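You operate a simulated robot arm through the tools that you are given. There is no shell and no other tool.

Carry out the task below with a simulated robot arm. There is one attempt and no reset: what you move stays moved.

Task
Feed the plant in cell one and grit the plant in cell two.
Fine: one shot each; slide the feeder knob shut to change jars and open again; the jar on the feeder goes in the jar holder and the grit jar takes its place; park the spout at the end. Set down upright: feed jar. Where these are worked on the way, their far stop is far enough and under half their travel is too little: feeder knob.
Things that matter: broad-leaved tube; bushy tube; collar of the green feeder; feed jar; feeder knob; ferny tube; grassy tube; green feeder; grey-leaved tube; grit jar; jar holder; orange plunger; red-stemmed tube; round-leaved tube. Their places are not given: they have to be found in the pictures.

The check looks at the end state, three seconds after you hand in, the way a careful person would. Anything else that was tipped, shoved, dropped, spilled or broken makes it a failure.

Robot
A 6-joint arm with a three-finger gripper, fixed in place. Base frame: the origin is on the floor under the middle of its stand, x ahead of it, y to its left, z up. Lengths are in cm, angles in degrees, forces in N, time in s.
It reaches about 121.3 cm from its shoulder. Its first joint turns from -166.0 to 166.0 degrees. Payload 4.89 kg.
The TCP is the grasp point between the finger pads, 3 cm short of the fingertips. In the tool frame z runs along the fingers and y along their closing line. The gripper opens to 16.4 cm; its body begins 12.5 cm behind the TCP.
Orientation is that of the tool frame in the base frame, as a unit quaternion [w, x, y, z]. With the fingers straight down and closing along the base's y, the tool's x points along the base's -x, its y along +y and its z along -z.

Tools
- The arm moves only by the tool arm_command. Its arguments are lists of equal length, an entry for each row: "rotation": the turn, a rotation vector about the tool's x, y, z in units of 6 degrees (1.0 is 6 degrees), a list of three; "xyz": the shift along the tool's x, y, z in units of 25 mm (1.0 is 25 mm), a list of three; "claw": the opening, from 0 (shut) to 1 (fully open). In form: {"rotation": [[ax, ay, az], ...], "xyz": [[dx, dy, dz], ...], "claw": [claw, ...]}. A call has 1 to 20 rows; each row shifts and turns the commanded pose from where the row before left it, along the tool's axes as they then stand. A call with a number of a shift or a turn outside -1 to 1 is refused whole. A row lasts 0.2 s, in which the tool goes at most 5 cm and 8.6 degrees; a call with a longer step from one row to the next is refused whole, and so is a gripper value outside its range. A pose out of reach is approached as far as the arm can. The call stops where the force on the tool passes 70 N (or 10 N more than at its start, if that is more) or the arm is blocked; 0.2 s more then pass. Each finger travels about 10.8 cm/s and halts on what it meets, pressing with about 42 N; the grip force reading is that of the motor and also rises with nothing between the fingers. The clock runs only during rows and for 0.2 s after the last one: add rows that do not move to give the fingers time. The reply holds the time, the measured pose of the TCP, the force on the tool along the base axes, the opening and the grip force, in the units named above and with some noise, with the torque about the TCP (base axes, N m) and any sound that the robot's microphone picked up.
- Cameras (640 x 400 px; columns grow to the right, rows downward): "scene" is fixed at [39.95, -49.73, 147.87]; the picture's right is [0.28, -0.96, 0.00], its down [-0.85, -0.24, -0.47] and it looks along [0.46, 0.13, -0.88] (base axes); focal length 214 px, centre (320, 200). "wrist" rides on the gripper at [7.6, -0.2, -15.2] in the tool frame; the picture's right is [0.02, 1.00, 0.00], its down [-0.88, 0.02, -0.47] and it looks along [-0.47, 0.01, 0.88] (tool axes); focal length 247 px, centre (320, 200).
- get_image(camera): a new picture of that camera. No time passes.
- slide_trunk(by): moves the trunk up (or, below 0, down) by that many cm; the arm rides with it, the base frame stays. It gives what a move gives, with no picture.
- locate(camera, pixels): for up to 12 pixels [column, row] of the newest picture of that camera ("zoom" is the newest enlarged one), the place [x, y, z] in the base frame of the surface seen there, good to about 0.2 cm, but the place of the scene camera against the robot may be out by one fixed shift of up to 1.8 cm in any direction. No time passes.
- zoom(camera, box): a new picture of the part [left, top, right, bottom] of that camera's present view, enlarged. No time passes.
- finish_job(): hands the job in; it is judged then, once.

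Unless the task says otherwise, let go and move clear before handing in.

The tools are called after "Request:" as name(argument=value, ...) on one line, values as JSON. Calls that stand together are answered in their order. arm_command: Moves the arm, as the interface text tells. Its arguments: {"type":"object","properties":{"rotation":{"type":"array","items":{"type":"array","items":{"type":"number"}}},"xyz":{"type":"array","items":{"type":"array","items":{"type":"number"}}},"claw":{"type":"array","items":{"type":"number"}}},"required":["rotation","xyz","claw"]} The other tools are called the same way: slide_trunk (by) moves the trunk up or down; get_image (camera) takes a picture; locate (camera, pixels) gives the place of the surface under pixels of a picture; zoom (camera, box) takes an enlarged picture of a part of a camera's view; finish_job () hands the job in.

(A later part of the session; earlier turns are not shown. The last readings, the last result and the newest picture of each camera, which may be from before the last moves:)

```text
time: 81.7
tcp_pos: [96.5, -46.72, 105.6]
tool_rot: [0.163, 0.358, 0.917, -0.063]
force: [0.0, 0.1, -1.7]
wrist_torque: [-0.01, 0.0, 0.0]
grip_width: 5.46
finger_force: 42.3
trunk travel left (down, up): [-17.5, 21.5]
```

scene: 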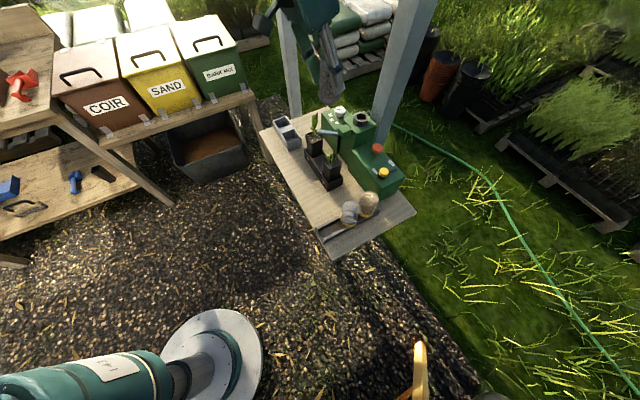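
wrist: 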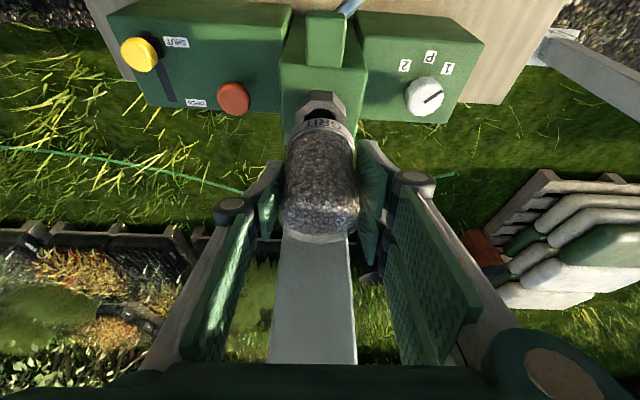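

Request:
arm_command(rotation=[[0, 0, 0], [0, 0, 0], [0, 0, 0], [0, 0, 0]], xyz=[[0.0208, 0, 0.0563], [0.0208, 0, 0.0563], [0.0138, 0, 0.0375], [0, 0, 0]], claw=[0.15, 0.15, 0.15, 0.15])

Request:
zoom(camera="scene", box=[348, 100, 378, 130])

```text
time: 82.7
tcp_pos: [96.44, -46.72, 105.28]
tool_rot: [0.165, 0.357, 0.917, -0.063]
force: [-0.9, -1.1, 10.1]
wrist_torque: [-0.28, 0.13, 0.01]
grip_width: 5.5
finger_force: 41.8
trunk travel left (down, up): [-17.5, 21.5]
```

```text
13.33 times, centred on (363, 115) of scene
```

zoom: 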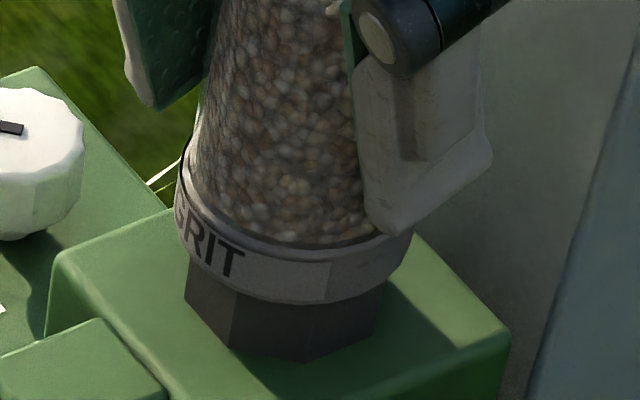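

The cap is seated on the collar at z≈105.28 with +10 N of vertical force, the same height as the feed jar. I'll ease off slightly, then open the fingers.

Request:
arm_command(rotation=[[0, 0, 0], [0, 0, 0], [0, 0, 0], [0, 0, 0], [0, 0, 0]], xyz=[[-0.005, 0, -0.014], [0, 0, 0], [0, 0, 0], [0, 0, 0], [0, 0, 0]], claw=[0.15, 0.3, 0.4, 0.55, 0.55])

Request:
get_image(camera="wrist")

Request:
zoom(camera="scene", box=[340, 80, 400, 140])

```text
time: 83.9
tcp_pos: [96.49, -46.85, 105.09]
tool_rot: [0.163, 0.358, 0.917, -0.063]
force: [-0.6, -0.2, -0.5]
wrist_torque: [0.0, 0.02, -0.01]
grip_width: 9.01
finger_force: 0.1
trunk travel left (down, up): [-17.5, 21.5]
```

```text
taken
```

wrist: 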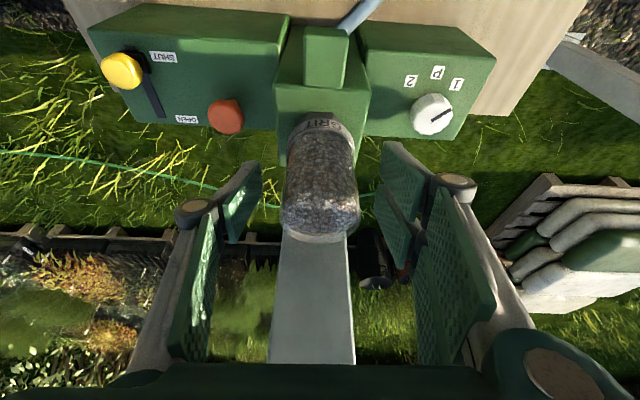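

```text
6.67 times, centred on (370, 110) of scene
```

zoom: 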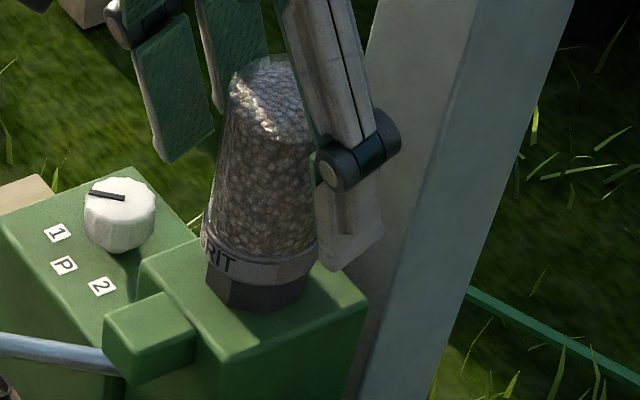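

The grit jar stands on the collar. I'll retreat along the tool axis and verify that it's upright.

Request:
arm_command(rotation=[[0, 0, 0], [0, 0, 0], [0, 0, 0], [0, 0, 0], [0, 0, 0], [0, 0, 0], [0, 0, 0]], xyz=[[0, 0, -0.3], [0, 0, -0.7], [0, 0, -1], [0, 0, -1], [0, 0, -1], [0, 0, -1], [0, 0, 0]], claw=[0.55, 0.55, 0.55, 0.55, 0.55, 0.55, 0.55])

Request:
get_image(camera="wrist")

Request:
get_image(camera="scene")

Request:
zoom(camera="scene", box=[330, 70, 410, 150])

Request:
zoom(camera="wrist", box=[250, 60, 390, 220])

```text
time: 85.5
tcp_pos: [93.19, -44.0, 116.7]
tool_rot: [0.163, 0.358, 0.917, -0.062]
force: [-0.4, 1.0, 0.3]
wrist_torque: [-0.02, -0.02, 0.02]
grip_width: 9.04
finger_force: 0.0
trunk travel left (down, up): [-17.5, 21.5]
```

```text
taken
```

wrist: 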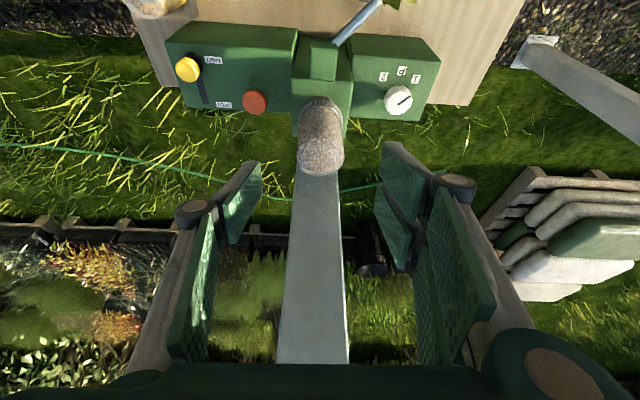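

```text
taken
```

scene: 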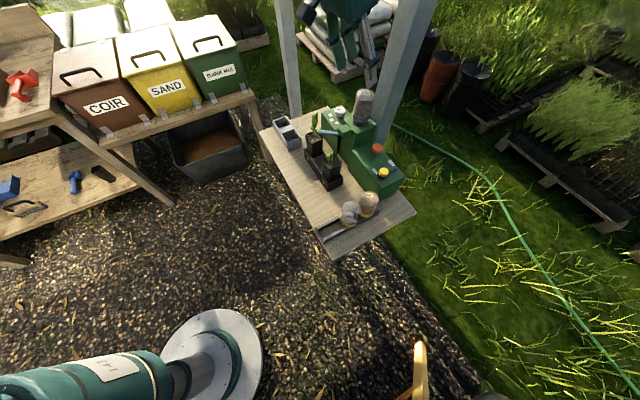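

```text
5.00 times, centred on (370, 110) of scene
```

zoom: 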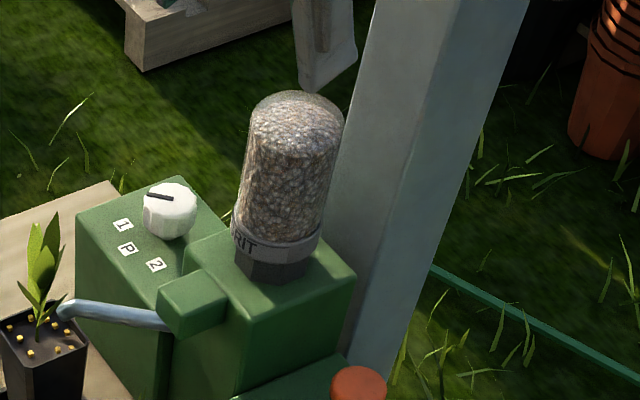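

```text
2.50 times, centred on (320, 140) of wrist
```

zoom: 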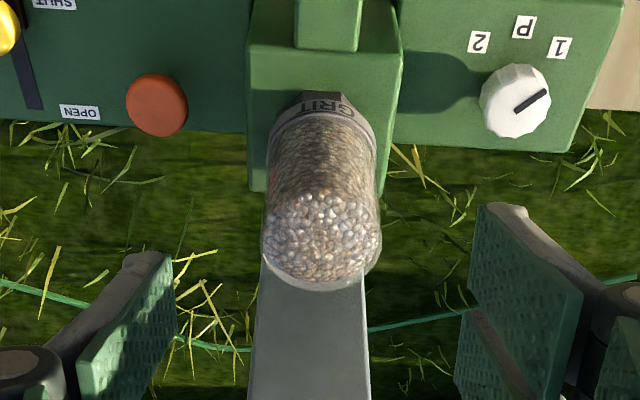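

The grit jar is upright on the collar. Next I'll take the tilt out, return to yaw -30° and move above the dial to turn it from 1 toward 2 in two 45° grips.

Request:
arm_command(rotation=[[0, 0.8325, 0], [0, 0.8325, 0], [0, 0.8325, 0], [0, 0.8325, 0], [0, 0, -0.7], [0, 0, -0.7], [0, 0, -0.7], [0, 0, 0], [0, 0, 0], [0, 0, 0], [0, 0, 0], [0, 0, 0], [0, 0, 0]], xyz=[[0, 0, 0], [0, 0, 0], [0, 0, 0], [0, 0, 0], [0, 0, 0], [0, 0, 0], [0, 0, 0], [-0.582, 0.81, 0], [-0.582, 0.81, 0], [-0.582, 0.81, 0], [-0.582, 0.81, 0], [-0.582, 0.81, 0], [0, 0, 0]], claw=[0.35, 0.35, 0.35, 0.35, 0.35, 0.35, 0.35, 0.35, 0.35, 0.35, 0.35, 0.35, 0.35])

Request:
get_image(camera="wrist")

Request:
zoom(camera="wrist", box=[260, 60, 380, 180])

```text
time: 88.3
tcp_pos: [104.56, -38.88, 116.96]
tool_rot: [0.0, 0.258, 0.966, -0.002]
force: [0.2, 0.0, 0.2]
wrist_torque: [-0.02, 0.06, -0.01]
grip_width: 5.75
finger_force: 0.0
trunk travel left (down, up): [-17.5, 21.5]
```

```text
taken
```

wrist: 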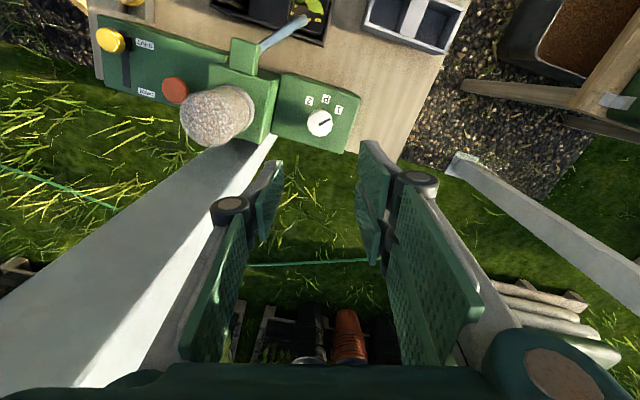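

```text
3.33 times, centred on (320, 120) of wrist
```

zoom: 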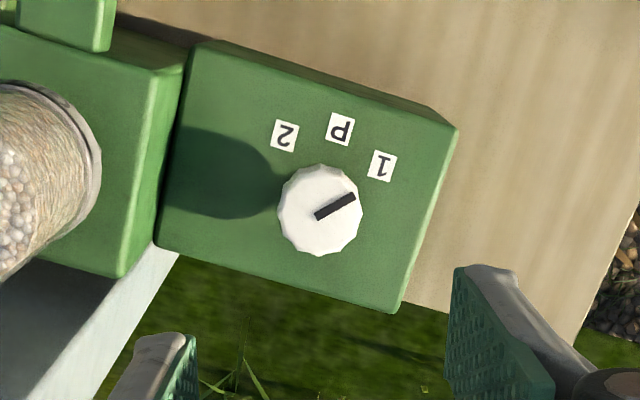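

I'm centered over the dial at yaw -30°. I'll descend and grip it.

Request:
arm_command(rotation=[[0, 0, 0], [0, 0, 0], [0, 0, 0], [0, 0, 0], [0, 0, 0], [0, 0, 0], [0, 0, 0], [0, 0, 0], [0, 0, 0], [0, 0, 0], [0, 0, 0], [0, 0, 0], [0, 0, 0]], xyz=[[0, 0, 1], [0, 0, 1], [0, 0, 1], [0, 0, 1], [0, 0, 1], [0, 0, 1], [0, 0, 1], [0, 0, 1], [0, 0, 0.84], [0, 0, 0], [0, 0, 0], [0, 0, 0], [0, 0, 0]], claw=[0.35, 0.35, 0.35, 0.35, 0.35, 0.35, 0.35, 0.35, 0.35, 0.35, 0.1, 0.1, 0.1])

Request:
get_image(camera="wrist")

```text
time: 91.1
tcp_pos: [104.65, -38.81, 94.89]
tool_rot: [0.002, 0.258, 0.966, 0.0]
force: [3.5, 3.8, -0.7]
wrist_torque: [0.08, -0.34, 0.0]
grip_width: 3.7
finger_force: 45.2
trunk travel left (down, up): [-17.5, 21.5]
```

```text
taken
```

wrist: 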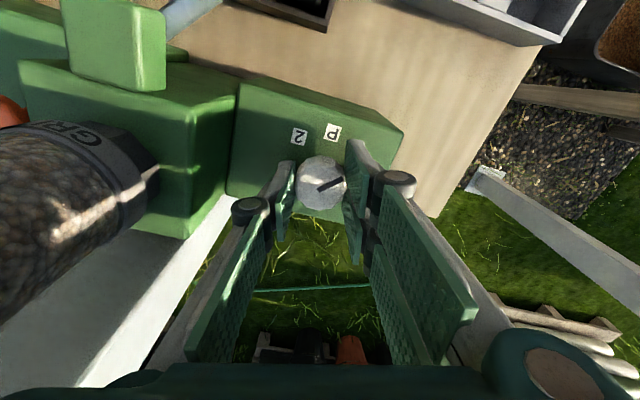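

The dial is gripped at 3.7 cm. I'll turn it 45° counter-clockwise from 1 to P.

Request:
arm_command(rotation=[[0, 0, -0.83], [0, 0, -0.83], [0, 0, -0.83], [0, 0, -0.83], [0, 0, -0.83], [0, 0, -0.83], [0, 0, -0.83], [0, 0, -0.83], [0, 0, -0.86], [0, 0, 0]], xyz=[[0, 0, 0], [0, 0, 0], [0, 0, 0], [0, 0, 0], [0, 0, 0], [0, 0, 0], [0, 0, 0], [0, 0, 0], [0, 0, 0], [0, 0, 0]], claw=[0.1, 0.1, 0.1, 0.1, 0.1, 0.1, 0.1, 0.1, 0.1, 0.1])

Request:
get_image(camera="wrist")

Request:
zoom(camera="scene", box=[300, 80, 400, 180])

```text
time: 93.3
tcp_pos: [104.66, -38.91, 94.84]
tool_rot: [0.002, -0.131, 0.991, -0.003]
force: [1.4, -11.3, 6.5]
wrist_torque: [-0.26, -0.36, -0.02]
grip_width: 3.69
finger_force: 44.5
trunk travel left (down, up): [-17.5, 21.5]
```

```text
taken
```

wrist: 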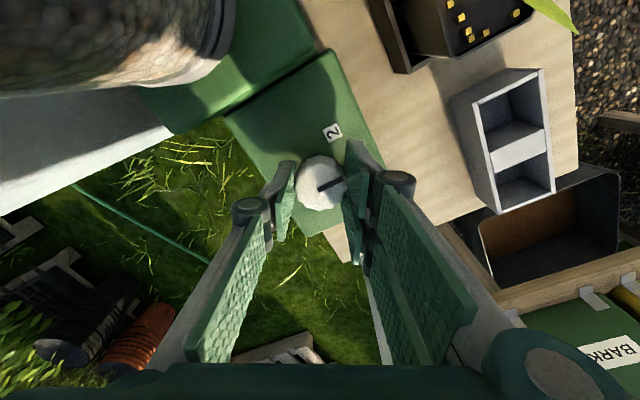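

```text
4.00 times, centred on (350, 130) of scene
```

zoom: 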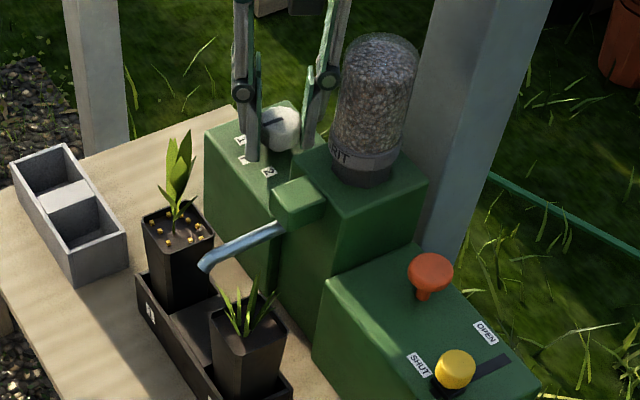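

The spout is back at the P position. I'll open, lift, rotate the gripper back by 45°, lower and regrip the dial.

Request:
arm_command(rotation=[[0, 0, 0], [0, 0, 0], [0, 0, 0], [0, 0, 0], [0, 0, 0.83], [0, 0, 0.83], [0, 0, 0.83], [0, 0, 0.83], [0, 0, 0.83], [0, 0, 0.83], [0, 0, 0.83], [0, 0, 0.83], [0, 0, 0.86], [0, 0, 0], [0, 0, 0], [0, 0, 0]], xyz=[[0, 0, 0], [0, 0, 0], [0, 0, -0.9], [0, 0, -0.9], [0, 0, 0], [0, 0, 0], [0, 0, 0], [0, 0, 0], [0, 0, 0], [0, 0, 0], [0, 0, 0], [0, 0, 0], [0, 0, 0], [0, 0, 0], [0, 0, 0], [0, 0, 0]], claw=[0.35, 0.35, 0.35, 0.35, 0.35, 0.35, 0.35, 0.35, 0.35, 0.35, 0.35, 0.35, 0.35, 0.35, 0.35, 0.35])

Request:
get_image(camera="wrist")

Request:
zoom(camera="wrist", box=[250, 90, 390, 230])

```text
time: 96.7
tcp_pos: [104.63, -38.86, 99.29]
tool_rot: [0.002, 0.259, 0.966, 0.0]
force: [-0.7, 0.0, 0.6]
wrist_torque: [0.01, -0.01, 0.0]
grip_width: 5.75
finger_force: 0.0
trunk travel left (down, up): [-17.5, 21.5]
```

```text
taken
```

wrist: 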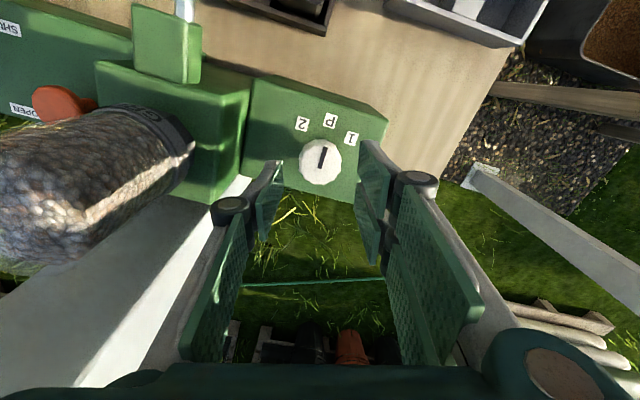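

```text
2.86 times, centred on (320, 160) of wrist
```

zoom: 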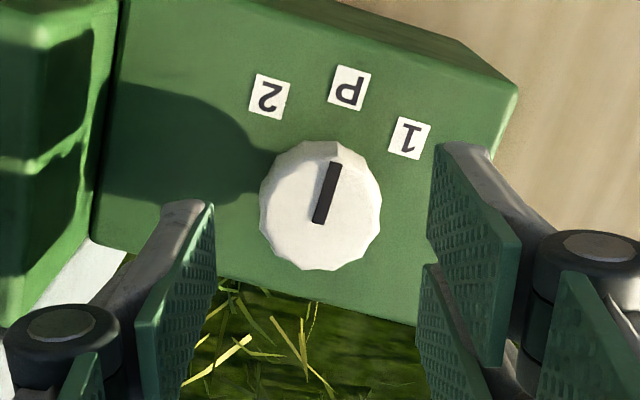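

The dial holds at P. I'll lower, grip and turn another 45° counter-clockwise to 2.

Request:
arm_command(rotation=[[0, 0, 0], [0, 0, 0], [0, 0, 0], [0, 0, 0], [0, 0, 0], [0, 0, 0], [0, 0, -0.83], [0, 0, -0.83], [0, 0, -0.83], [0, 0, -0.83], [0, 0, -0.83], [0, 0, -0.83], [0, 0, -0.83], [0, 0, -0.83], [0, 0, -0.86], [0, 0, 0]], xyz=[[0, 0, 0.9], [0, 0, 0.9], [0, 0, 0], [0, 0, 0], [0, 0, 0], [0, 0, 0], [0, 0, 0], [0, 0, 0], [0, 0, 0], [0, 0, 0], [0, 0, 0], [0, 0, 0], [0, 0, 0], [0, 0, 0], [0, 0, 0], [0, 0, 0]], claw=[0.35, 0.35, 0.35, 0.1, 0.1, 0.1, 0.1, 0.1, 0.1, 0.1, 0.1, 0.1, 0.1, 0.1, 0.1, 0.1])

Request:
get_image(camera="wrist")

Request:
zoom(camera="scene", box=[300, 80, 400, 180])

```text
time: 100.1
tcp_pos: [104.68, -38.87, 94.8]
tool_rot: [0.002, -0.131, 0.991, -0.002]
force: [19.4, -10.5, 9.5]
wrist_torque: [-0.3, -0.95, -0.02]
grip_width: 3.69
finger_force: 44.8
trunk travel left (down, up): [-17.5, 21.5]
```

```text
taken
```

wrist: 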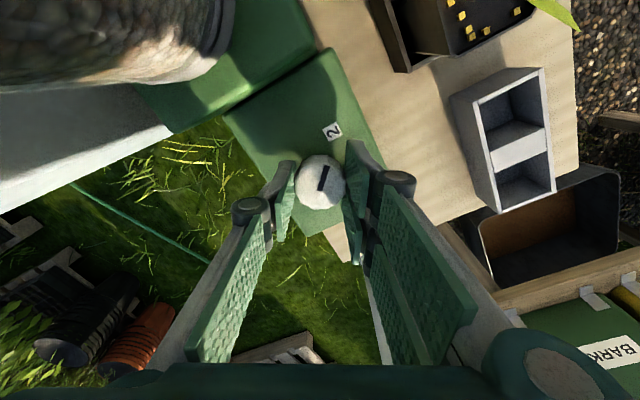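

```text
4.00 times, centred on (350, 130) of scene
```

zoom: 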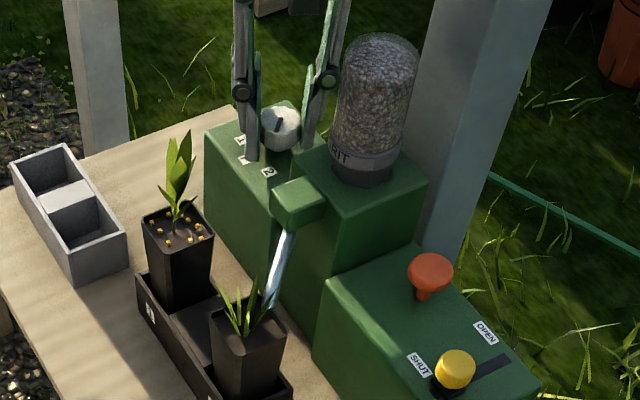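

The spout has swung to pot two. I'll release, rise and check the dial and spout tip.

Request:
arm_command(rotation=[[0, 0, 0], [0, 0, 0], [0, 0, 0], [0, 0, 0], [0, 0, 0], [0, 0, 0], [0, 0, 0]], xyz=[[0, 0, 0], [0, 0, 0], [0, 0, -0.6], [0, 0, -1], [0, 0, -1], [0, 0, -1], [0, 0, 0]], claw=[0.35, 0.35, 0.35, 0.35, 0.35, 0.35, 0.35])

Request:
get_image(camera="wrist")

Request:
get_image(camera="scene")

Request:
zoom(camera="wrist", box=[230, 70, 390, 230])

Request:
zoom(camera="scene", box=[310, 105, 360, 165])

```text
time: 101.7
tcp_pos: [104.68, -38.88, 103.78]
tool_rot: [0.002, -0.13, 0.991, -0.001]
force: [0.4, -0.6, 0.1]
wrist_torque: [-0.01, -0.03, 0.05]
grip_width: 5.74
finger_force: 0.0
trunk travel left (down, up): [-17.5, 21.5]
```

```text
taken
```

wrist: 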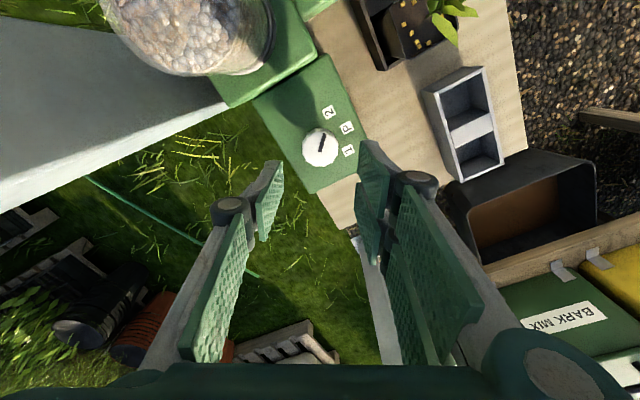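

```text
taken
```

scene: 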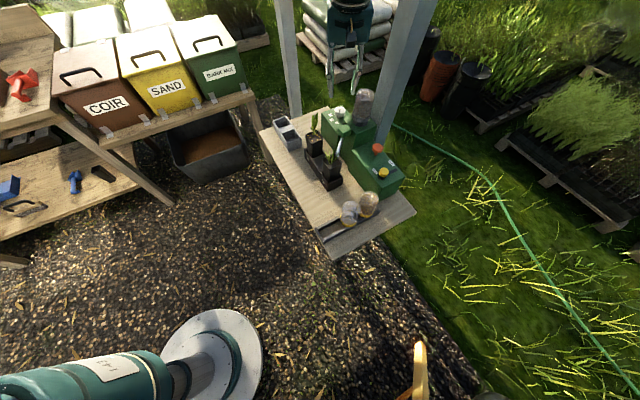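

```text
2.50 times, centred on (310, 150) of wrist
```

zoom: 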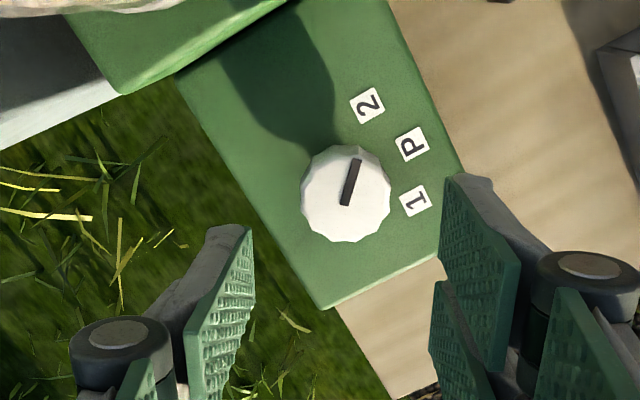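

```text
6.67 times, centred on (335, 135) of scene
```

zoom: 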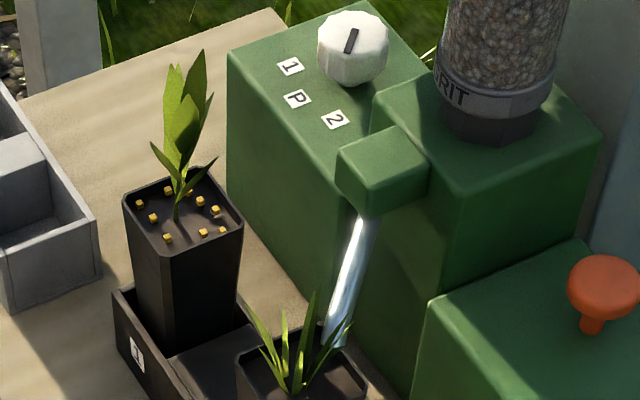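

The dial points at 2. I'll check the spout tip against pot two's rim.

Request:
zoom(camera="scene", box=[315, 130, 365, 180])

```text
8.00 times, centred on (340, 155) of scene
```

zoom: 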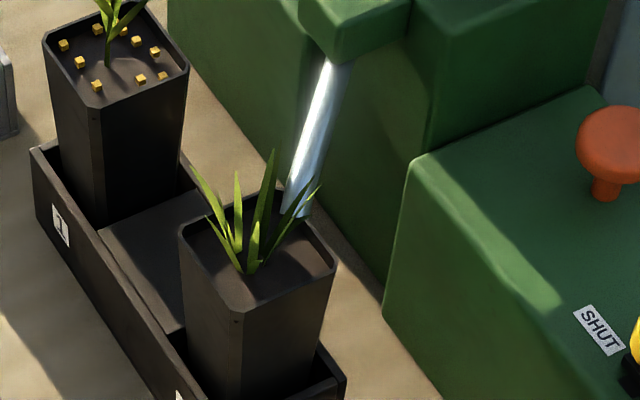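

Request:
locate(camera="zoom", pixels=[[296, 205], [302, 190], [180, 225], [335, 262], [238, 310], [250, 270], [330, 70], [265, 195]])

```text
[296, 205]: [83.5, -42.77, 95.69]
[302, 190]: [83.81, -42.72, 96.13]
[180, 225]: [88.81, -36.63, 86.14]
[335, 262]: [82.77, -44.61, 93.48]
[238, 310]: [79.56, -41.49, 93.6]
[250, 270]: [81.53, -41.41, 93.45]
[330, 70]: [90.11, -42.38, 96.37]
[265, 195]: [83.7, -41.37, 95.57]
```

The spout tip (83.5,-42.8) is inside pot two, whose center is about (82.7,-41.4). Now I'll reopen the feeder knob: rise, go around the robot side, yaw back and move above the knob.

Request:
arm_command(rotation=[[0, 0, 0], [0, 0, 0], [0, 0, 0], [0, 0, 0], [0, 0, 0], [0, 0, 0], [0, 0, 0], [0, 0, 0], [0, 0, 0], [0, 0, 0], [0, 0, 0], [0, 0, 0], [0, 0, 0], [0, 0, 0], [0, 0, 0], [0, 0, 0], [0, 0, 0]], xyz=[[0, 0, -1], [0, 0, -1], [0, 0, -1], [0, 0, -1], [0, 0, -1], [0, 0, -1], [0, 0, -1], [0.924, 0.105, 0], [0.924, 0.105, 0], [0.924, 0.105, 0], [0.924, 0.105, 0], [0.924, 0.105, 0], [0.924, 0.105, 0], [0.924, 0.105, 0], [0.924, 0.105, 0], [0.924, 0.105, 0], [0, 0, 0]], claw=[0.35, 0.35, 0.35, 0.35, 0.35, 0.35, 0.35, 0.35, 0.35, 0.35, 0.35, 0.35, 0.35, 0.35, 0.35, 0.35, 0.35])

Request:
arm_command(rotation=[[0, 0, 0.96], [0, 0, 0.96], [0, 0, 0.96], [0, 0, 0.96], [0, 0, 0.96], [0, 0, 0.96], [0, 0, 0.96], [0, 0, 0.96], [0, 0, 0.96], [0, 0, 0.96], [0, 0, 0], [0, 0, 0], [0, 0, 0], [0, 0, 0], [0, 0, 0], [0, 0, 0], [0, 0, 0]], xyz=[[0, 0, 0], [0, 0, 0], [0, 0, 0], [0, 0, 0], [0, 0, 0], [0, 0, 0], [0, 0, 0], [0, 0, 0], [0, 0, 0], [0, 0, 0], [-0.607, -0.873, 0], [-0.607, -0.873, 0], [-0.607, -0.873, 0], [-0.607, -0.873, 0], [-0.607, -0.873, 0], [-0.607, -0.873, 0], [0, 0, 0]], claw=[0.3, 0.3, 0.3, 0.3, 0.3, 0.3, 0.3, 0.3, 0.3, 0.3, 0.3, 0.3, 0.3, 0.3, 0.3, 0.3, 0.3])

Request:
get_image(camera="wrist")

Request:
zoom(camera="wrist", box=[260, 80, 400, 200])

```text
time: 105.3
tcp_pos: [83.74, -41.97, 121.38]
tool_rot: [0.003, -0.131, 0.991, -0.002]
force: [-0.7, -0.4, -0.3]
wrist_torque: [-0.05, -0.05, 0.01]
grip_width: 5.74
finger_force: 0.1
trunk travel left (down, up): [-17.5, 21.5]
```

```text
time: 108.9
tcp_pos: [81.55, -57.99, 121.22]
tool_rot: [0.002, 0.362, 0.932, -0.001]
force: [-0.5, -0.1, -0.1]
wrist_torque: [0.11, -0.03, 0.03]
grip_width: 4.93
finger_force: 0.0
trunk travel left (down, up): [-17.5, 21.5]
```

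```text
taken
```

wrist: 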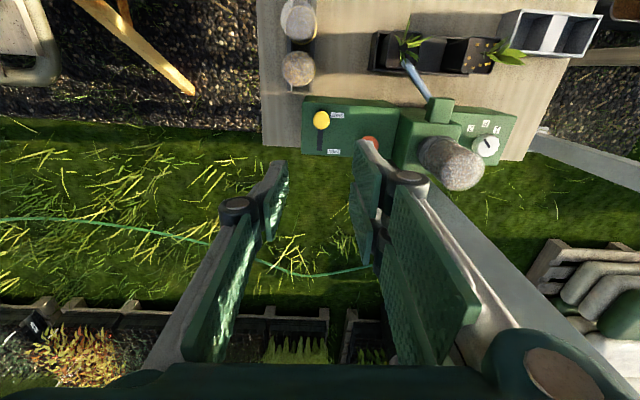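

```text
3.33 times, centred on (330, 140) of wrist
```

zoom: 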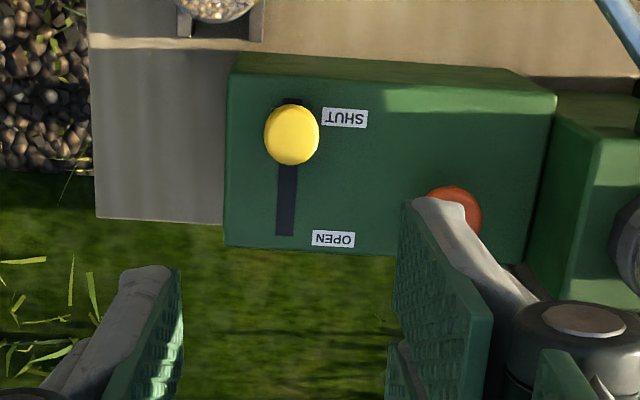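

Request:
locate(camera="zoom", pixels=[[268, 137], [317, 137], [292, 112], [292, 160], [292, 137], [285, 232], [290, 180], [440, 192], [458, 190]])

```text
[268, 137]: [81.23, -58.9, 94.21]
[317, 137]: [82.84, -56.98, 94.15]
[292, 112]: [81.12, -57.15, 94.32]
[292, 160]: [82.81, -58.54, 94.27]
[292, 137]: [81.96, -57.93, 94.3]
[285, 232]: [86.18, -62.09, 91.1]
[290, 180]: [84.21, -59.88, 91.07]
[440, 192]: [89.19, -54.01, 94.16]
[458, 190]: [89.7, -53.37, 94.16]
```

The knob center is at (82.0,-57.92). I'll correct the small offset, descend and grip it.

Request:
arm_command(rotation=[[0, 0, 0], [0, 0, 0], [0, 0, 0], [0, 0, 0], [0, 0, 0], [0, 0, 0], [0, 0, 0], [0, 0, 0], [0, 0, 0], [0, 0, 0], [0, 0, 0], [0, 0, 0], [0, 0, 0], [0, 0, 0], [0, 0, 0], [0, 0, 0]], xyz=[[-0.114, 0.142, 0], [0, 0, 0.953], [0, 0, 0.953], [0, 0, 0.953], [0, 0, 0.953], [0, 0, 0.953], [0, 0, 0.953], [0, 0, 0.953], [0, 0, 0.953], [0, 0, 0.953], [0, 0, 0.953], [0, 0, 0.953], [0, 0, 0], [0, 0, 0], [0, 0, 0], [0, 0, 0]], claw=[0.3, 0.3, 0.3, 0.3, 0.3, 0.3, 0.3, 0.3, 0.3, 0.3, 0.3, 0.3, 0.3, 0.05, 0.05, 0.05])

Request:
get_image(camera="wrist")

Request:
zoom(camera="wrist", box=[250, 70, 450, 240])

```text
time: 112.3
tcp_pos: [81.9, -58.16, 95.06]
tool_rot: [0.001, 0.363, 0.932, 0.0]
force: [-24.9, -24.1, -10.1]
wrist_torque: [-0.67, 0.48, 0.04]
grip_width: 2.6
finger_force: 44.7
trunk travel left (down, up): [-17.5, 21.5]
```

```text
taken
```

wrist: 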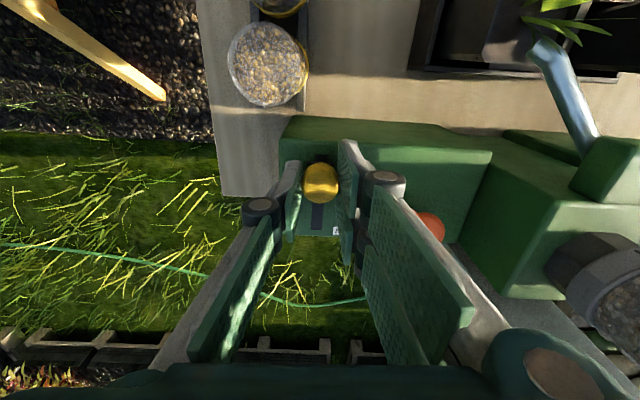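

```text
2.35 times, centred on (350, 155) of wrist
```

zoom: 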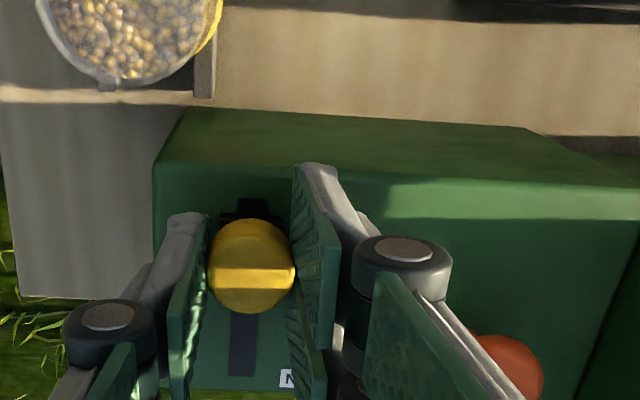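

The knob is gripped, but there's a 34 N side load along -v. I'll shift 0.25 cm that way to relax it, then slide toward OPEN (tool -x).

Request:
arm_command(rotation=[[0, 0, 0], [0, 0, 0], [0, 0, 0], [0, 0, 0], [0, 0, 0], [0, 0, 0], [0, 0, 0], [0, 0, 0], [0, 0, 0], [0, 0, 0]], xyz=[[0, -0.1, 0], [-0.2, 0, 0], [-0.2, 0, 0], [-0.2, 0, 0], [-0.2, 0, 0], [-0.2, 0, 0], [-0.2, 0, 0], [-0.2, 0, 0], [-0.2, 0, 0], [0, 0, 0]], claw=[0.05, 0.05, 0.05, 0.05, 0.05, 0.05, 0.05, 0.05, 0.05, 0.05])

Request:
zoom(camera="wrist", box=[250, 70, 450, 240])

```text
time: 114.5
tcp_pos: [85.0, -60.93, 95.05]
tool_rot: [0.002, 0.363, 0.932, 0.0]
force: [-40.1, -39.0, -7.4]
wrist_torque: [-0.86, 0.8, 0.01]
grip_width: 2.65
finger_force: 44.7
trunk travel left (down, up): [-17.5, 21.5]
```

```text
2.35 times, centred on (350, 155) of wrist
```

zoom: 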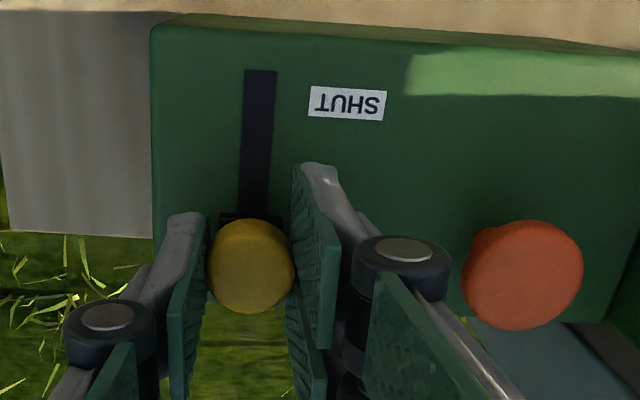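

The knob is nearly at OPEN, but the slot direction differs slightly from my axis, so the side load has grown to 56 N. I'll relax -0.4 cm in v first and then finish the last bit in small steps.

Request:
arm_command(rotation=[[0, 0, 0], [0, 0, 0], [0, 0, 0]], xyz=[[0, -0.08, 0], [0, -0.08, 0], [0, 0, 0]], claw=[0.05, 0.05, 0.05])

```text
time: 115.3
tcp_pos: [84.88, -60.89, 95.1]
tool_rot: [0.002, 0.362, 0.932, 0.001]
force: [-19.8, -21.1, -1.2]
wrist_torque: [-0.47, 0.28, 0.02]
grip_width: 2.63
finger_force: 45.3
trunk travel left (down, up): [-17.5, 21.5]
```

The side load dropped to 29 N. I'll relax another 0.4 cm and then push the last few millimetres to the stop.

Request:
arm_command(rotation=[[0, 0, 0], [0, 0, 0], [0, 0, 0], [0, 0, 0], [0, 0, 0]], xyz=[[0, -0.08, 0], [0, -0.08, 0], [-0.08, 0, 0], [-0.08, 0, 0], [0, 0, 0]], claw=[0.05, 0.05, 0.05, 0.05, 0.05])

Request:
zoom(camera="wrist", box=[250, 70, 450, 240])

```text
time: 116.5
tcp_pos: [85.07, -61.18, 95.13]
tool_rot: [0.002, 0.362, 0.932, 0.0]
force: [30.9, 32.0, -4.0]
wrist_torque: [0.84, -0.74, -0.02]
grip_width: 2.62
finger_force: 45.0
trunk travel left (down, up): [-17.5, 21.5]
```

```text
2.35 times, centred on (350, 155) of wrist
```

zoom: 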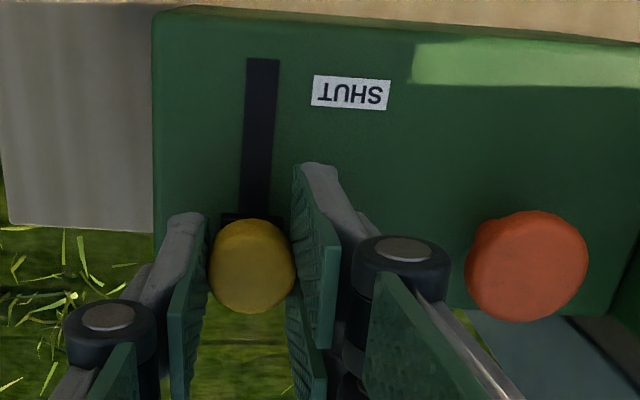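

The knob is back near its original OPEN spot (u≈104.0) with no stop force yet. I'll relax v by +0.4 cm and nudge further to confirm the stop.

Request:
arm_command(rotation=[[0, 0, 0], [0, 0, 0], [0, 0, 0], [0, 0, 0], [0, 0, 0]], xyz=[[0, 0.08, 0], [0, 0.08, 0], [-0.06, 0, 0], [-0.06, 0, 0], [0, 0, 0]], claw=[0.05, 0.05, 0.05, 0.05, 0.05])

```text
time: 117.7
tcp_pos: [85.16, -61.18, 95.04]
tool_rot: [0.0, 0.363, 0.932, 0.001]
force: [-11.5, 49.6, -22.7]
wrist_torque: [1.13, 0.42, 0.15]
grip_width: 2.63
finger_force: 45.3
trunk travel left (down, up): [-17.5, 21.5]
```

A 42 N opposing force shows the knob is at its OPEN stop. I'll open the fingers, rise and check.

Request:
arm_command(rotation=[[0, 0, 0], [0, 0, 0], [0, 0, 0], [0, 0, 0], [0, 0, 0], [0, 0, 0], [0, 0, 0], [0, 0, 0], [0, 0, 0], [0, 0, 0]], xyz=[[0.08, 0, 0], [0, 0, 0], [0, 0, 0], [0, 0, -0.6], [0, 0, -1], [0, 0, -1], [0, 0, -1], [0, 0, -1], [0, 0, -1], [0, 0, 0]], claw=[0.05, 0.3, 0.3, 0.3, 0.3, 0.3, 0.3, 0.3, 0.3, 0.3])

Request:
get_image(camera="wrist")

Request:
zoom(camera="wrist", box=[260, 60, 460, 200])

Request:
zoom(camera="scene", box=[300, 70, 430, 250])

```text
time: 119.9
tcp_pos: [85.25, -61.23, 109.22]
tool_rot: [0.002, 0.364, 0.931, 0.0]
force: [0.2, -0.9, 0.4]
wrist_torque: [-0.03, -0.06, -0.01]
grip_width: 4.95
finger_force: 0.0
trunk travel left (down, up): [-17.5, 21.5]
```

```text
taken
```

wrist: 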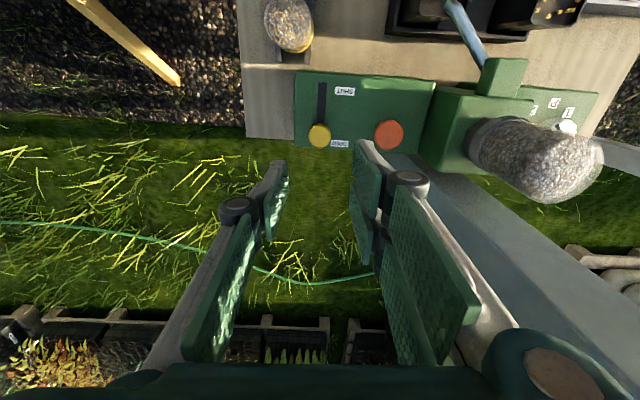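

```text
2.86 times, centred on (360, 130) of wrist
```

zoom: 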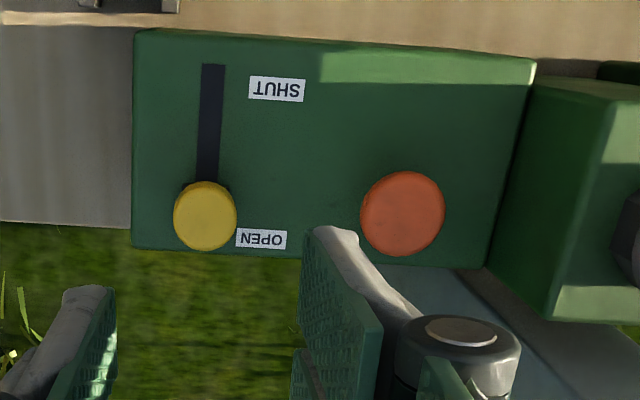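

```text
2.22 times, centred on (365, 160) of scene
```

zoom: 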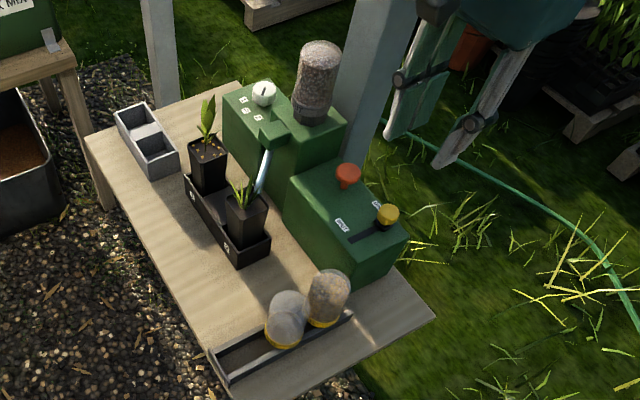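

The knob sits at OPEN. Next I'll press the plunger: close the fingers and move over its center at (90.45,-54.55), then descend to just above it.

Request:
arm_command(rotation=[[0, 0, 0], [0, 0, 0], [0, 0, 0], [0, 0, 0], [0, 0, 0], [0, 0, 0], [0, 0, 0], [0, 0, 0], [0, 0, 0], [0, 0, 0]], xyz=[[0.107, 0.89, 0], [0.107, 0.89, 0], [0.107, 0.89, 0], [0.107, 0.89, 0], [0, 0, 0.824], [0, 0, 0.824], [0, 0, 0.824], [0, 0, 0.824], [0, 0, 0.824], [0, 0, 0]], claw=[0, 0, 0, 0, 0, 0, 0, 0, 0, 0])

Request:
get_image(camera="wrist")

Request:
zoom(camera="scene", box=[360, 120, 410, 170])

```text
time: 122.1
tcp_pos: [90.54, -53.9, 98.76]
tool_rot: [0.002, 0.363, 0.932, 0.0]
force: [0.3, -0.3, -0.5]
wrist_torque: [0.0, 0.03, 0.03]
grip_width: 0.0
finger_force: 42.0
trunk travel left (down, up): [-17.5, 21.5]
```

```text
taken
```

wrist: 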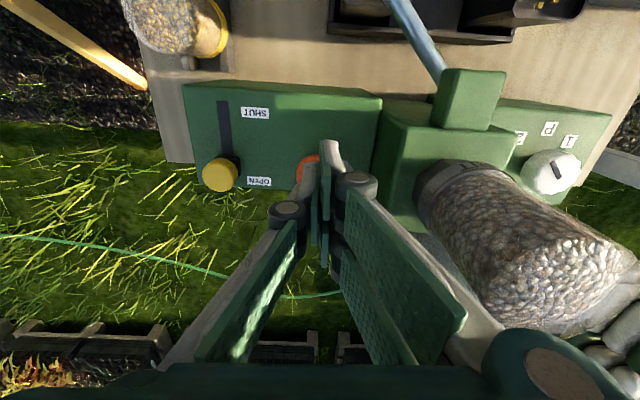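

```text
8.00 times, centred on (385, 145) of scene
```

zoom: 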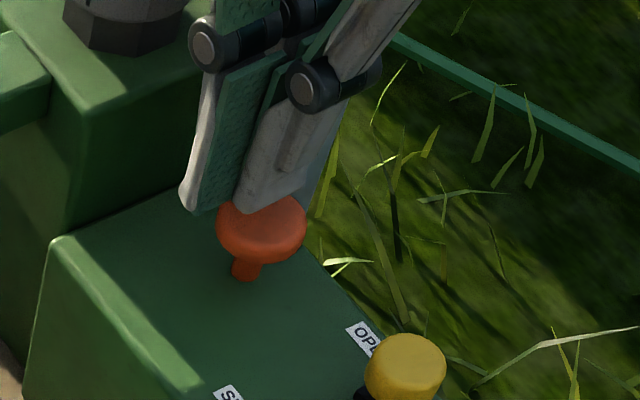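

The fingertips are over the plunger. I'll press slowly.

Request:
arm_command(rotation=[[0, 0, 0], [0, 0, 0], [0, 0, 0], [0, 0, 0], [0, 0, 0], [0, 0, 0]], xyz=[[0, -0.08, 0.2], [0, 0, 0.2], [0, 0, 0.2], [0, 0, 0.2], [0, 0, 0.16], [0, 0, 0]], claw=[0, 0, 0, 0, 0, 0])

Request:
zoom(camera="scene", box=[360, 120, 410, 170])

```text
time: 123.5
tcp_pos: [90.36, -54.23, 96.42]
tool_rot: [0.002, 0.363, 0.932, 0.001]
force: [0.2, -1.3, 3.2]
wrist_torque: [-0.03, 0.01, 0.0]
grip_width: 0.59
finger_force: 44.7
trunk travel left (down, up): [-17.5, 21.5]
```

```text
8.00 times, centred on (385, 145) of scene
```

zoom: 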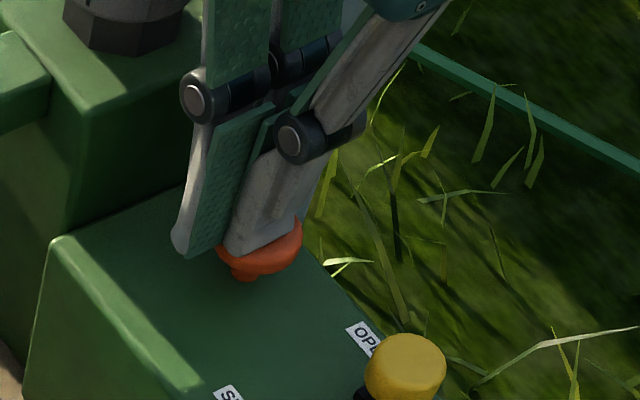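

The plunger is about 1.1 cm down with no click yet. I'll keep pressing in small steps.

Request:
arm_command(rotation=[[0, 0, 0], [0, 0, 0], [0, 0, 0]], xyz=[[0, 0, 0.12], [0, 0, 0.12], [0, 0, 0]], claw=[0, 0, 0])

```text
time: 124.3
tcp_pos: [90.33, -54.27, 95.92]
tool_rot: [0.002, 0.364, 0.931, 0.0]
force: [0.2, 0.3, 5.6]
wrist_torque: [0.01, 0.03, 0.01]
grip_width: 0.59
finger_force: 45.1
trunk travel left (down, up): [-17.5, 21.5]
heard: click
```

A click was heard at z≈95.9, so the grit shot is done. I'll release straight up and check pot two.

Request:
arm_command(rotation=[[0, 0, 0], [0, 0, 0], [0, 0, 0], [0, 0, 0], [0, 0, 0], [0, 0, 0], [0, 0, 0], [0, 0, 0], [0, 0, 0], [0, 0, 0], [0, 0, 0], [0, 0, 0]], xyz=[[0, 0, -0.4], [0, 0, -0.6], [0, 0, -1], [0, 0, -1], [0, 0, -1], [0, 0, -1], [0, 0, -1], [0, 0, -1], [0, 0, -1], [0, 0, -1], [0, 0, -1], [0, 0, 0]], claw=[0, 0, 0, 0, 0, 0, 0, 0, 0, 0, 0, 0])

Request:
get_image(camera="wrist")

Request:
get_image(camera="scene")

Request:
zoom(camera="scene", box=[310, 125, 360, 175])

Request:
zoom(camera="scene", box=[300, 70, 430, 250])

```text
time: 126.9
tcp_pos: [90.06, -53.99, 120.82]
tool_rot: [0.002, 0.363, 0.932, 0.0]
force: [-0.5, -0.3, 0.3]
wrist_torque: [0.0, -0.03, 0.01]
grip_width: 0.0
finger_force: 44.5
trunk travel left (down, up): [-17.5, 21.5]
```

```text
taken
```

wrist: 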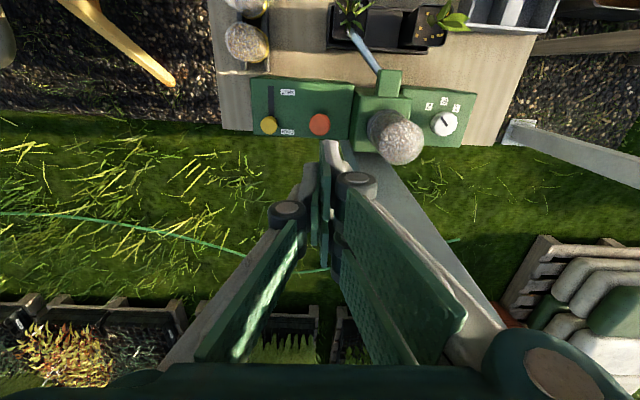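

```text
taken
```

scene: 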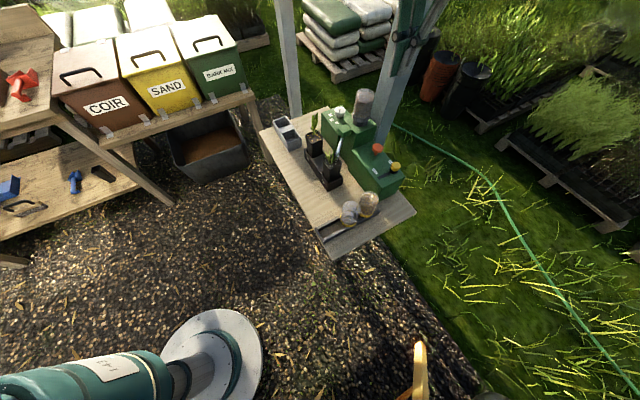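

```text
8.00 times, centred on (335, 150) of scene
```

zoom: 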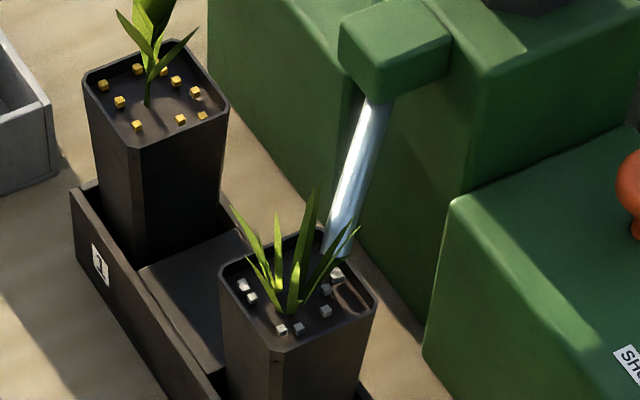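

```text
2.22 times, centred on (365, 160) of scene
```

zoom: 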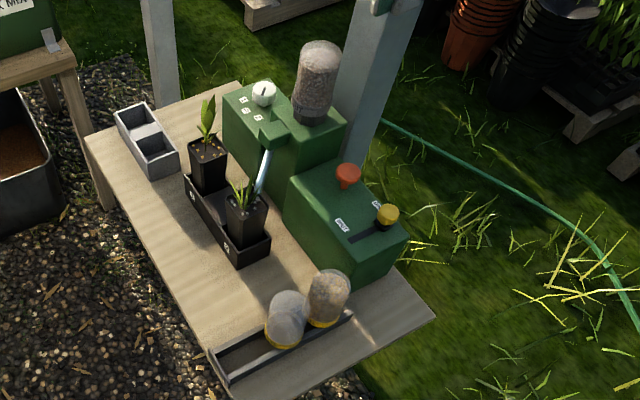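

Grit particles are in pot two, next to the untouched feed in pot one. Last, I'll park the spout: return above the dial at yaw +15° to turn it from 2 back to P.

Request:
arm_command(rotation=[[0, 0, 0], [0, 0, 0], [0, 0, 0], [0, 0, 0], [0, 0, 0], [0, 0, 0], [0, 0, -0.9575], [0, 0, -0.9575], [0, 0, -0.9575], [0, 0, -0.9575], [0, 0, -0.9575], [0, 0, -0.9575], [0, 0, -0.9575], [0, 0, -0.9575], [0, 0, -0.9575], [0, 0, -0.9575], [0, 0, 0]], xyz=[[0.838, 0.318, 0], [0.838, 0.318, 0], [0.838, 0.318, 0], [0.838, 0.318, 0], [0.838, 0.318, 0], [0.838, 0.318, 0], [0, 0, 0], [0, 0, 0], [0, 0, 0], [0, 0, 0], [0, 0, 0], [0, 0, 0], [0, 0, 0], [0, 0, 0], [0, 0, 0], [0, 0, 0], [0, 0, 0]], claw=[0, 0, 0, 0, 0, 0, 0.35, 0.35, 0.35, 0.35, 0.35, 0.35, 0.35, 0.35, 0.35, 0.35, 0.35])

Request:
arm_command(rotation=[[0, 0, 0], [0, 0, 0], [0, 0, 0], [0, 0, 0], [0, 0, 0], [0, 0, 0], [0, 0, 0], [0, 0, 0], [0, 0, 0], [0, 0, 0]], xyz=[[-0.919, -0.102, 0], [-0.919, -0.102, 0], [-0.919, -0.102, 0], [-0.919, -0.102, 0], [-0.919, -0.102, 0], [-0.919, -0.102, 0], [-0.919, -0.102, 0], [-0.919, -0.102, 0], [-0.919, -0.102, 0], [0, 0, 0]], claw=[0.35, 0.35, 0.35, 0.35, 0.35, 0.35, 0.35, 0.35, 0.35, 0.35])

Request:
get_image(camera="wrist")

Request:
zoom(camera="wrist", box=[260, 60, 380, 180])

```text
time: 130.5
tcp_pos: [84.15, -42.16, 120.67]
tool_rot: [0.003, -0.131, 0.991, -0.001]
force: [-0.1, -0.1, -0.2]
wrist_torque: [-0.01, 0.01, -0.01]
grip_width: 5.76
finger_force: 0.0
trunk travel left (down, up): [-17.5, 21.5]
```

```text
time: 132.7
tcp_pos: [104.67, -38.83, 120.72]
tool_rot: [0.001, -0.129, 0.992, -0.001]
force: [-0.1, 0.6, 0.4]
wrist_torque: [-0.04, 0.06, 0.04]
grip_width: 5.73
finger_force: 0.0
trunk travel left (down, up): [-17.5, 21.5]
```

```text
taken
```

wrist: 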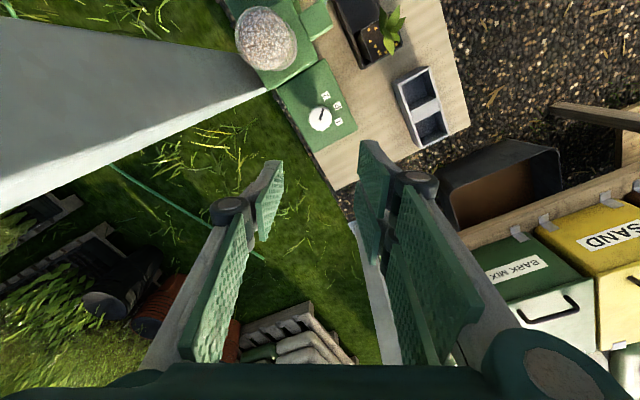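

```text
3.33 times, centred on (320, 120) of wrist
```

zoom: 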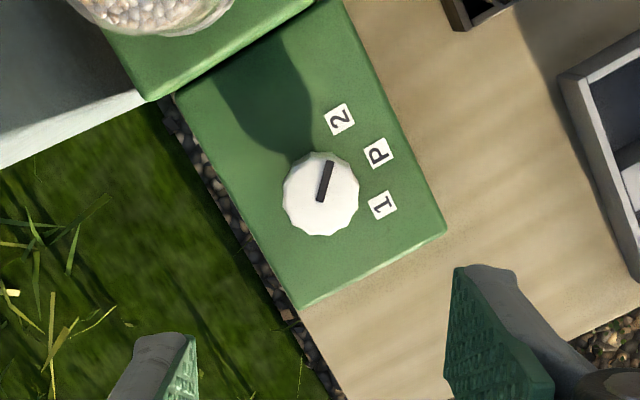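

I'm centered over the dial at yaw +15°. I'll descend and grip it.

Request:
arm_command(rotation=[[0, 0, 0], [0, 0, 0], [0, 0, 0], [0, 0, 0], [0, 0, 0], [0, 0, 0], [0, 0, 0], [0, 0, 0], [0, 0, 0], [0, 0, 0], [0, 0, 0], [0, 0, 0], [0, 0, 0], [0, 0, 0], [0, 0, 0]], xyz=[[0, 0, 0.941], [0, 0, 0.941], [0, 0, 0.941], [0, 0, 0.941], [0, 0, 0.941], [0, 0, 0.941], [0, 0, 0.941], [0, 0, 0.941], [0, 0, 0.941], [0, 0, 0.941], [0, 0, 0.941], [0, 0, 0], [0, 0, 0], [0, 0, 0], [0, 0, 0]], claw=[0.35, 0.35, 0.35, 0.35, 0.35, 0.35, 0.35, 0.35, 0.35, 0.35, 0.35, 0.35, 0.1, 0.1, 0.1])

Request:
get_image(camera="wrist")

```text
time: 135.9
tcp_pos: [104.8, -38.89, 94.82]
tool_rot: [0.001, -0.131, 0.991, -0.001]
force: [-9.4, 9.8, -7.1]
wrist_torque: [0.18, 0.13, -0.01]
grip_width: 3.68
finger_force: 44.8
trunk travel left (down, up): [-17.5, 21.5]
```

```text
taken
```

wrist: 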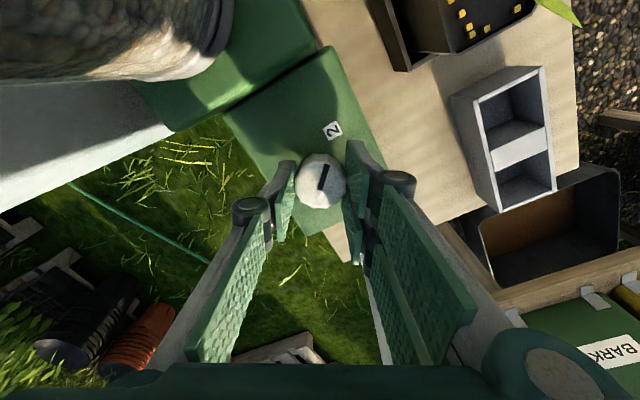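

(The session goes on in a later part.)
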